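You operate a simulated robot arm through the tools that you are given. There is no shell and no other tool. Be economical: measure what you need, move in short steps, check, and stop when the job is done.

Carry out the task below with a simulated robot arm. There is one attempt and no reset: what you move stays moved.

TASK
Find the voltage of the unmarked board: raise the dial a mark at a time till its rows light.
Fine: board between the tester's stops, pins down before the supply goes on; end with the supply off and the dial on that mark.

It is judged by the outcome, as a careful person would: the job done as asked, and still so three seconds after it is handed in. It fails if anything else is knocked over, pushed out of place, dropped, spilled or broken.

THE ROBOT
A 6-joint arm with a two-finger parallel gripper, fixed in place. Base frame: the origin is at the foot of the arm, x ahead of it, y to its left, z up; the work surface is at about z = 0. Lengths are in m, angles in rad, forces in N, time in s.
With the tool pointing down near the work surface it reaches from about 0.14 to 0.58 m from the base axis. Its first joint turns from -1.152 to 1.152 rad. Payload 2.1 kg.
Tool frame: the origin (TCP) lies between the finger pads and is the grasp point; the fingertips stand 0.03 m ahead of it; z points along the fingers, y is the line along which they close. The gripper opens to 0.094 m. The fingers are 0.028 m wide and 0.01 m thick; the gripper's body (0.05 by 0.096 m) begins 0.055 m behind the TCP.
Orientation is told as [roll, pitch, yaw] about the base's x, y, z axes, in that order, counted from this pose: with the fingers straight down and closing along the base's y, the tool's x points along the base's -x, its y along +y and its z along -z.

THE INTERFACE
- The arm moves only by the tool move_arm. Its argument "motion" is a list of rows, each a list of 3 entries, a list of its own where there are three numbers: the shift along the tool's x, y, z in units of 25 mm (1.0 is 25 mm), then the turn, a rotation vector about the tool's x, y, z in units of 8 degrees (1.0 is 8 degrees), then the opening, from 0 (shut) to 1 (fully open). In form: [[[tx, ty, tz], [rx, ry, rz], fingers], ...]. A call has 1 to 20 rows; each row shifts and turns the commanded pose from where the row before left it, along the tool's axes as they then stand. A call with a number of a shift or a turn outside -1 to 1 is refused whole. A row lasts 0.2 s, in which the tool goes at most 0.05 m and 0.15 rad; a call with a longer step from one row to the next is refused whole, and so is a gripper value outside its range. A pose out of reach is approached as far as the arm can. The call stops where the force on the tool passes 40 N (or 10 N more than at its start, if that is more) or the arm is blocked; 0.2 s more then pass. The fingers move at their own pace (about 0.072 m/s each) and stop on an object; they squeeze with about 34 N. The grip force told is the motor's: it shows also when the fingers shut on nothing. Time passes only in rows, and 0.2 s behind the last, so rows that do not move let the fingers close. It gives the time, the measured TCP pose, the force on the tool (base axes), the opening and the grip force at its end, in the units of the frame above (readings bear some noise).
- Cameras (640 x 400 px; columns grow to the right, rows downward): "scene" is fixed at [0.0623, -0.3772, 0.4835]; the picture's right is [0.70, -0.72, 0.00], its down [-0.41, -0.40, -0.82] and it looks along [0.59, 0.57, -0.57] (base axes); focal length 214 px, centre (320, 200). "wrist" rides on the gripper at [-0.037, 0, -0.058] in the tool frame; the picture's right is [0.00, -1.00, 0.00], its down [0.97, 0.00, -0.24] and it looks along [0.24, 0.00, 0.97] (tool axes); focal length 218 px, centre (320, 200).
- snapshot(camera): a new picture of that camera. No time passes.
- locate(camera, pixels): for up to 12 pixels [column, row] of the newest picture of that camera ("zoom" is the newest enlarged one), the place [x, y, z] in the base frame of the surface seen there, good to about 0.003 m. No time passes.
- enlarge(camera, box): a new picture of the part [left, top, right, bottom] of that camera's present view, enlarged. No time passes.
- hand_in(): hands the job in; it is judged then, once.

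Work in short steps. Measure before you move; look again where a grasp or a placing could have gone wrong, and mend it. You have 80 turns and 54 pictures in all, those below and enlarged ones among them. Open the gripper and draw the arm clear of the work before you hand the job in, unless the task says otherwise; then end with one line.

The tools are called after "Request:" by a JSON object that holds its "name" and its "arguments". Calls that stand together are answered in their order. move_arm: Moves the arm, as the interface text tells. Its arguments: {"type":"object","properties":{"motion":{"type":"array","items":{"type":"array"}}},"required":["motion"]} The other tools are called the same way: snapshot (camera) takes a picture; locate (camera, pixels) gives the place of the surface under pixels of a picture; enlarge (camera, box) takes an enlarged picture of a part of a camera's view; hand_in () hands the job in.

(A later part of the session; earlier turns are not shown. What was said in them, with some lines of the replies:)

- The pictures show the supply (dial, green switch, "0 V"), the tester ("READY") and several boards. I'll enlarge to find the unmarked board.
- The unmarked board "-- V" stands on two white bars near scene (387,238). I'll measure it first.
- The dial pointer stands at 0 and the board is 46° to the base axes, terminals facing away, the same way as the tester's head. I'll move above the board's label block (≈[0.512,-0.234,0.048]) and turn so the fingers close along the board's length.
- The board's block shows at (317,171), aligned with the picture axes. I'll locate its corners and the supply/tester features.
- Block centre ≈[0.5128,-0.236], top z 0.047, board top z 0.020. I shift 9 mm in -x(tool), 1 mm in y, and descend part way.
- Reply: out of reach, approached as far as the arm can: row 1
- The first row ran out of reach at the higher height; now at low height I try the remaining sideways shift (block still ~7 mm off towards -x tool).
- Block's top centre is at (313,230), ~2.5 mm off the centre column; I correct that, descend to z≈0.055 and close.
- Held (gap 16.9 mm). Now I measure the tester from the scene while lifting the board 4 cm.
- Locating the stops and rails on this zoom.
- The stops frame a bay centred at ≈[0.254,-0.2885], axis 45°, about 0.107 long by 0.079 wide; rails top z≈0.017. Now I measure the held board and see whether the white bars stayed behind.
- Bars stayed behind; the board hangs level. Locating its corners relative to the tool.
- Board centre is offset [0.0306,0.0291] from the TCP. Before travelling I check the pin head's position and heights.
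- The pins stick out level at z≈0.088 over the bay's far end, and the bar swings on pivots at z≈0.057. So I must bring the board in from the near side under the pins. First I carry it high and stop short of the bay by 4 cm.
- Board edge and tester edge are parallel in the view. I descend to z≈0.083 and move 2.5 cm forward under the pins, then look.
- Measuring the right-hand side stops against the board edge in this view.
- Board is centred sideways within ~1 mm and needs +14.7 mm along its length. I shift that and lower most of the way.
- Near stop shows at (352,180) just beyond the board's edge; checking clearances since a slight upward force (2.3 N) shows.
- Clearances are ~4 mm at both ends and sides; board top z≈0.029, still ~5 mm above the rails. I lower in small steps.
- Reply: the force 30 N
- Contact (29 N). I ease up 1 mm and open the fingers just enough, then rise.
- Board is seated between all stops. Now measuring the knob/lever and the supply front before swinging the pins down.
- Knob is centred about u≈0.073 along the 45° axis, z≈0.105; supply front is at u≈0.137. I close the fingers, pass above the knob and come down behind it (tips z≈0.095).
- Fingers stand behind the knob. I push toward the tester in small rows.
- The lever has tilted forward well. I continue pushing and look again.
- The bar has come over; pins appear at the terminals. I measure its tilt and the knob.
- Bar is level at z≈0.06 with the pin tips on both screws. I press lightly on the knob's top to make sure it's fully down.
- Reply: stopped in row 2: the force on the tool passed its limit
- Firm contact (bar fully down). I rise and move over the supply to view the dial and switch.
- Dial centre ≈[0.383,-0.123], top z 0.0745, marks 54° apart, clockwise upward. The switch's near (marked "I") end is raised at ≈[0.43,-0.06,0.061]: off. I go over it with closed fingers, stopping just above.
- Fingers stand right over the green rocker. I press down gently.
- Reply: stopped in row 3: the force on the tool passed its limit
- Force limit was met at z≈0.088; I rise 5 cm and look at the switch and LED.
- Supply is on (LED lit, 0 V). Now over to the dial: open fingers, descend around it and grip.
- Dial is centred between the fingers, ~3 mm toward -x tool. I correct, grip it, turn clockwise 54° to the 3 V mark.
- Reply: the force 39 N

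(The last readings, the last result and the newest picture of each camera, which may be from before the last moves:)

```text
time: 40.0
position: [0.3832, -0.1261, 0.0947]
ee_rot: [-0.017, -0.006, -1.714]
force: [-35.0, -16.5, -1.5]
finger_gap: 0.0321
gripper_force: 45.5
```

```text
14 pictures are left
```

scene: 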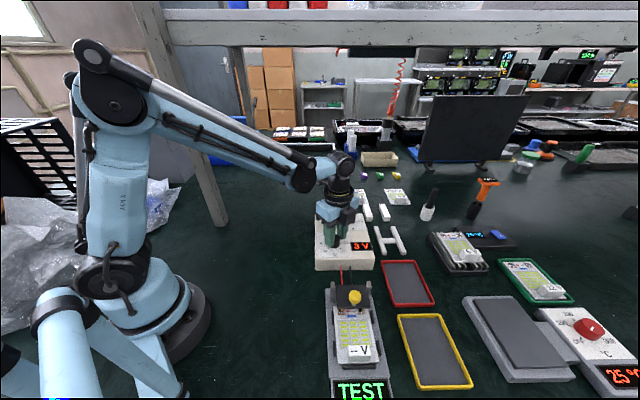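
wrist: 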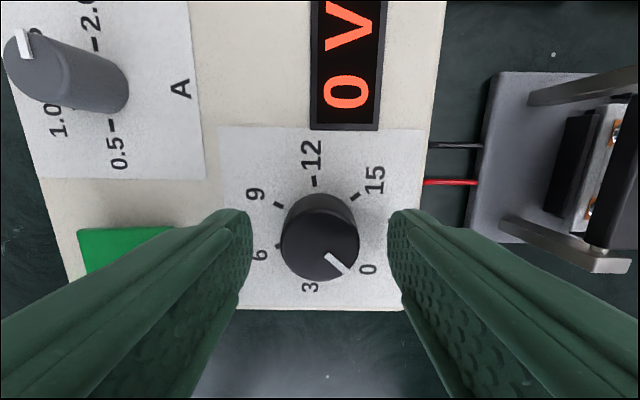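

Display reads 3 V, tester "TEST". A sideways strain (35 N) shows, so I release the dial at once, and look at the rows.

Request:
{"name": "move_arm", "arguments": {"motion": [[[0, 0, 0], [0, 0, 0], 0.6], [[0, 0, 0], [0, 0, 0], 0.6], [[0, 0, 0], [0, 0, 0], 0.6]]}}

Request:
{"name": "enlarge", "arguments": {"camera": "scene", "box": [310, 220, 410, 400]}}

Request:
{"name": "snapshot", "arguments": {"camera": "wrist"}}

```text
time: 40.8
position: [0.387, -0.1244, 0.0931]
ee_rot: [-0.003, 0.001, -1.71]
force: [0.6, -0.2, 0.3]
finger_gap: 0.0564
gripper_force: 0.1
```

```text
2.22 times, centred on (360, 310) of scene
```

zoom: 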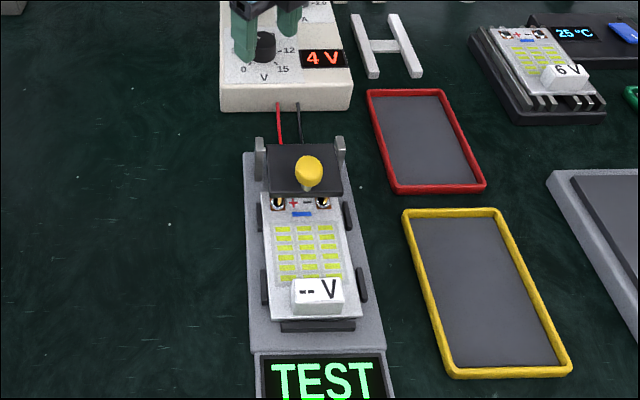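

```text
12 pictures are left
```

wrist: 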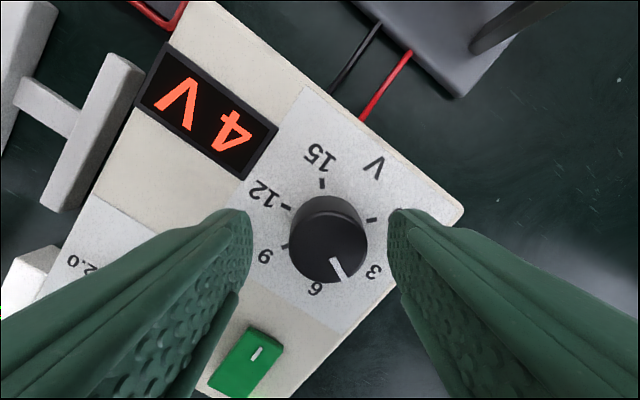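

On release the dial sprang on to 4 V (no detent); rows are still dark. I re-centre on the dial (≈2 mm), turn the open gripper back, grip and turn ~28° toward 6.

Request:
{"name": "move_arm", "arguments": {"motion": [[[-0.06, -0.09, 0], [0, 0, 0], 0.6], [[0, 0, 0], [0, 0, -0.964], 0.6], [[0, 0, 0], [0, 0, -0.964], 0.6], [[0, 0, 0], [0, 0, -0.964], 0.6], [[0, 0, 0], [0, 0, -0.964], 0.6], [[0, 0, 0], [0, 0, -0.964], 0.6], [[0, 0, 0], [0, 0, -0.964], 0.6], [[0, 0, 0], [0, 0, -0.964], 0.6], [[0, 0, 0], [0, 0, 0], 0.6]]}}

Request:
{"name": "snapshot", "arguments": {"camera": "wrist"}}

```text
time: 42.8
position: [0.3841, -0.1266, 0.0937]
ee_rot: [-0.005, 0.001, -0.765]
force: [-0.1, -0.1, 0.1]
finger_gap: 0.0564
gripper_force: 0.0
```

```text
11 pictures are left
```

wrist: 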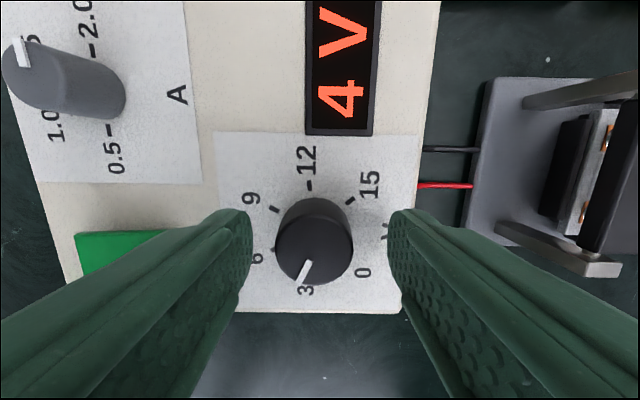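

Pointer is ~14° past 3 (≈3.8 V). I shift 1.5 mm, close the fingers and read the side force before turning.

Request:
{"name": "move_arm", "arguments": {"motion": [[[-0.04, 0.06, 0], [0, 0, 0], 0.6], [[0, 0, 0], [0, 0, 0], 0], [[0, 0, 0], [0, 0, 0], 0], [[0, 0, 0], [0, 0, 0], 0]]}}

```text
time: 43.8
position: [0.3869, -0.1239, 0.0947]
ee_rot: [-0.003, 0.001, -0.768]
force: [4.5, 3.3, -2.4]
finger_gap: 0.0322
gripper_force: 44.5
```

Request:
{"name": "move_arm", "arguments": {"motion": [[[0, 0, 0], [0, 0, 0.83], 0], [[0, 0, 0], [0, 0, 0.83], 0], [[0, 0, 0], [0, 0, 0.83], 0]]}}

```text
time: 44.6
position: [0.3853, -0.1255, 0.0953]
ee_rot: [-0.005, 0.002, -1.119]
force: [-4.2, 1.2, 3.6]
finger_gap: 0.0323
gripper_force: 45.4
```

Forces stay low. I turn 20° more, then open.

Request:
{"name": "move_arm", "arguments": {"motion": [[[0, 0, 0], [0, 0, 0.83], 0], [[0, 0, 0], [0, 0, 0.83], 0], [[0, 0, 0], [0, 0, 0.83], 0], [[0, 0, 0], [0, 0, 0], 0]]}}

Request:
{"name": "move_arm", "arguments": {"motion": [[[0, 0, 0], [0, 0, 0], 0.6], [[0, 0, 0], [0, 0, 0], 0.6]]}}

Request:
{"name": "enlarge", "arguments": {"camera": "scene", "box": [310, 220, 410, 400]}}

Request:
{"name": "snapshot", "arguments": {"camera": "wrist"}}

```text
time: 45.6
position: [0.3833, -0.1255, 0.0934]
ee_rot: [-0.01, -0.001, -1.467]
force: [-23.7, -7.4, -17.8]
finger_gap: 0.0321
gripper_force: 45.5
```

```text
time: 46.2
position: [0.3858, -0.1256, 0.0946]
ee_rot: [-0.004, 0.0, -1.464]
force: [-1.0, 0.0, 0.1]
finger_gap: 0.0563
gripper_force: 0.1
```

```text
2.22 times, centred on (360, 310) of scene
```

zoom: 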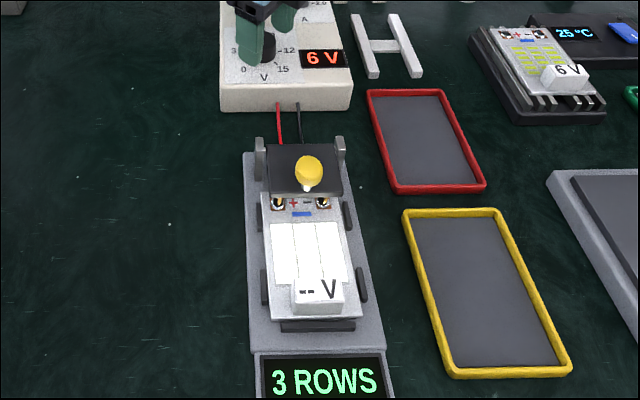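

```text
9 pictures are left
```

wrist: 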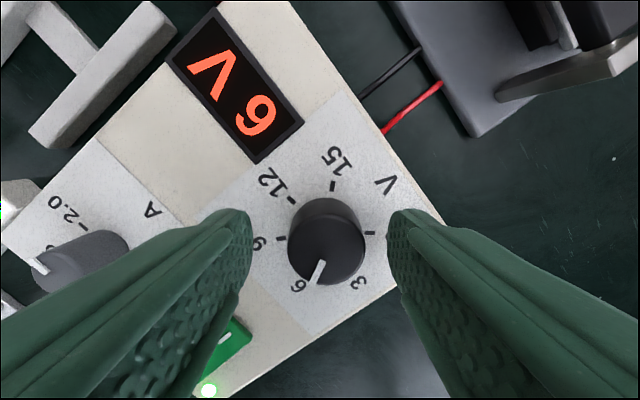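

Rows are all lit at 6 V ("3 ROWS"). Pointer looks a few degrees short of the mark; I rise straight up to see the ticks uncovered.

Request:
{"name": "move_arm", "arguments": {"motion": [[[0, 0, -0.9], [0, 0, 0], 0.6], [[0, 0, -0.9], [0, 0, 0], 0.6], [[0, 0, -0.9], [0, 0, 0], 0.6], [[0, 0, -0.9], [0, 0, 0], 0.6], [[0, 0, 0], [0, 0, 0], 0.6]]}}

Request:
{"name": "enlarge", "arguments": {"camera": "wrist", "box": [260, 140, 390, 270]}}

```text
time: 47.4
position: [0.3867, -0.1242, 0.1837]
ee_rot: [-0.003, 0.0, -1.464]
force: [0.3, -0.1, -0.3]
finger_gap: 0.0567
gripper_force: 0.1
```

```text
3.08 times, centred on (325, 205) of wrist
```

zoom: 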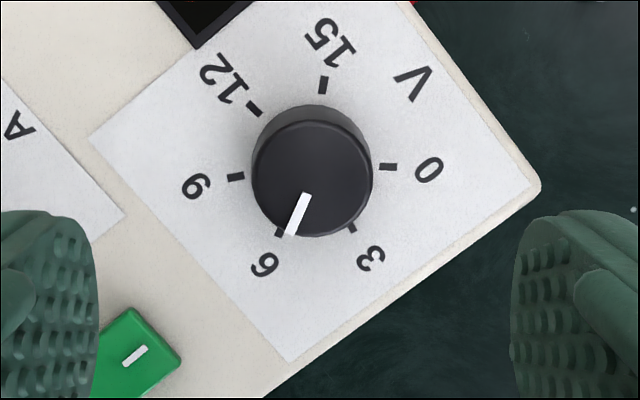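

Pointer at 113° against the 6-tick at 114°: right on the mark. Now I turn the gripper back, close it, and go over the raised far end of the switch.

Request:
{"name": "move_arm", "arguments": {"motion": [[[0, 0, 0], [0, 0, -1], 0], [[0, 0, 0], [0, 0, -1], 0], [[0, 0, 0], [0, 0, -1], 0], [[0, 0, 0], [0, 0, -1], 0], [[0, 0, 0], [0, 0, -1], 0], [[0.06, 0.788, 0], [0, 0, 0], 0], [[0.06, 0.788, 0], [0, 0, 0], 0], [[0.06, 0.788, 0], [0, 0, 0], 0], [[0.06, 0.788, 0], [0, 0, 0], 0], [[0.06, 0.788, 0], [0, 0, 0], 0], [[0, 0, 0], [0, 0, 0], 0], [[0, 0, 0.86], [0, 0, 0], 0], [[0, 0, 0.86], [0, 0, 0], 0], [[0, 0, 0.86], [0, 0, 0], 0], [[0, 0, 0.86], [0, 0, 0], 0], [[0, 0, 0], [0, 0, 0], 0]]}}

Request:
{"name": "enlarge", "arguments": {"camera": "scene", "box": [305, 200, 385, 275]}}

```text
time: 50.8
position: [0.4498, -0.0499, 0.0981]
ee_rot: [-0.003, 0.002, -0.765]
force: [0.5, 1.0, -0.1]
finger_gap: 0.0001
gripper_force: 32.8
```

```text
5.33 times, centred on (345, 238) of scene
```

zoom: 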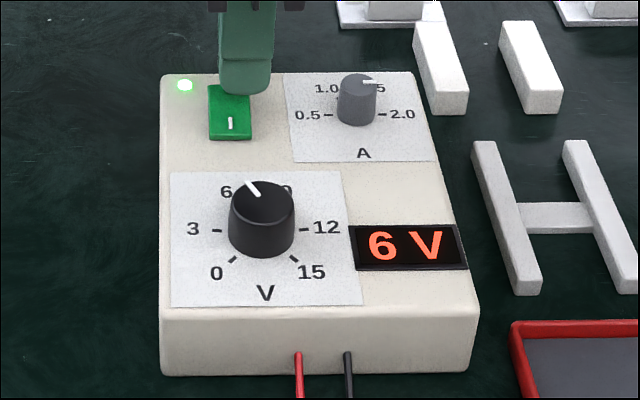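

Fingers are over the far end, slightly to its right; I shift 4 mm and press down.

Request:
{"name": "move_arm", "arguments": {"motion": [[[0.16, 0, 0], [0, 0, 0], 0], [[0, 0, 0.1], [0, 0, 0], 0], [[0, 0, 0.1], [0, 0, 0], 0], [[0, 0, 0.1], [0, 0, 0], 0], [[0, 0, 0.06], [0, 0, 0], 0], [[0, 0, 0.06], [0, 0, 0], 0], [[0, 0, 0.06], [0, 0, 0], 0], [[0, 0, 0], [0, 0, 0], 0]]}}

```text
time: 52.3
position: [0.4449, -0.047, 0.0882]
ee_rot: [-0.005, 0.003, -0.767]
force: [0.2, 0.0, 8.9]
finger_gap: 0.0001
gripper_force: 33.3
stopped in row 7: the force on the tool passed its limit (the readings are from after the stop); the commanded pose is now the measured one
```

Force limit met at the same depth as before. I rise, open, draw away to the left and check everything.

Request:
{"name": "move_arm", "arguments": {"motion": [[[0, 0, -0.6], [0, 0, 0], 0], [[0, 0, -0.9], [0, 0, 0], 0], [[0, 0, -0.9], [0, 0, 0], 0], [[0, 0, -0.9], [0, 0, 0], 0.5], [[0, 0, -0.9], [0, 0, 0], 0.5], [[0.9, 0, -0.5], [0, 0, 0], 0.5], [[0.9, 0, -0.5], [0, 0, 0], 0.5], [[0.9, 0, 0], [0, 0, 0], 0.5], [[0.9, 0, 0], [0, 0, 0], 0.5], [[0, 0, 0], [0, 0, 0], 0.5]]}}

Request:
{"name": "enlarge", "arguments": {"camera": "scene", "box": [305, 200, 385, 275]}}

Request:
{"name": "snapshot", "arguments": {"camera": "scene"}}

```text
time: 54.5
position: [0.3816, 0.0152, 0.2186]
ee_rot: [-0.002, 0.004, -0.766]
force: [0.6, -0.4, -0.2]
finger_gap: 0.0469
gripper_force: 0.1
```

```text
5.33 times, centred on (345, 238) of scene
```

zoom: 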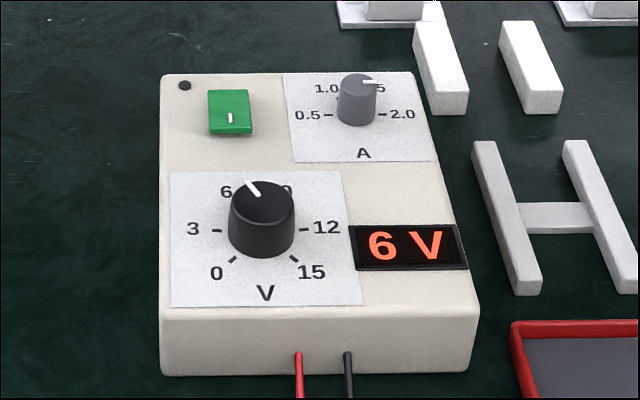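

```text
5 pictures are left
```

scene: 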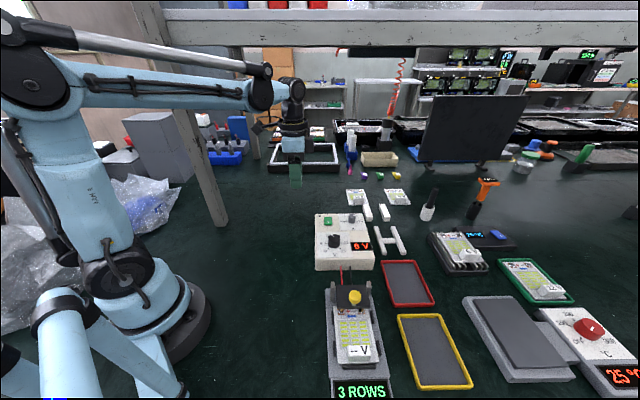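

The supply LED is out, the dial is on 6 V, the board is seated with the pins down, and the arm is clear. I'm handing the job in.

Request:
{"name": "hand_in", "arguments": {}}

```text
The job is handed in.
```

The unmarked board is a 6 V board: its rows stayed dark up to about 4 V and all lit with the dial on 6. While I was setting 3 V, the dial sprang on to about 4 V when I released it. The supply is now off, the dial is on 6, the board is between the tester's stops with the pins down, and the arm is clear.
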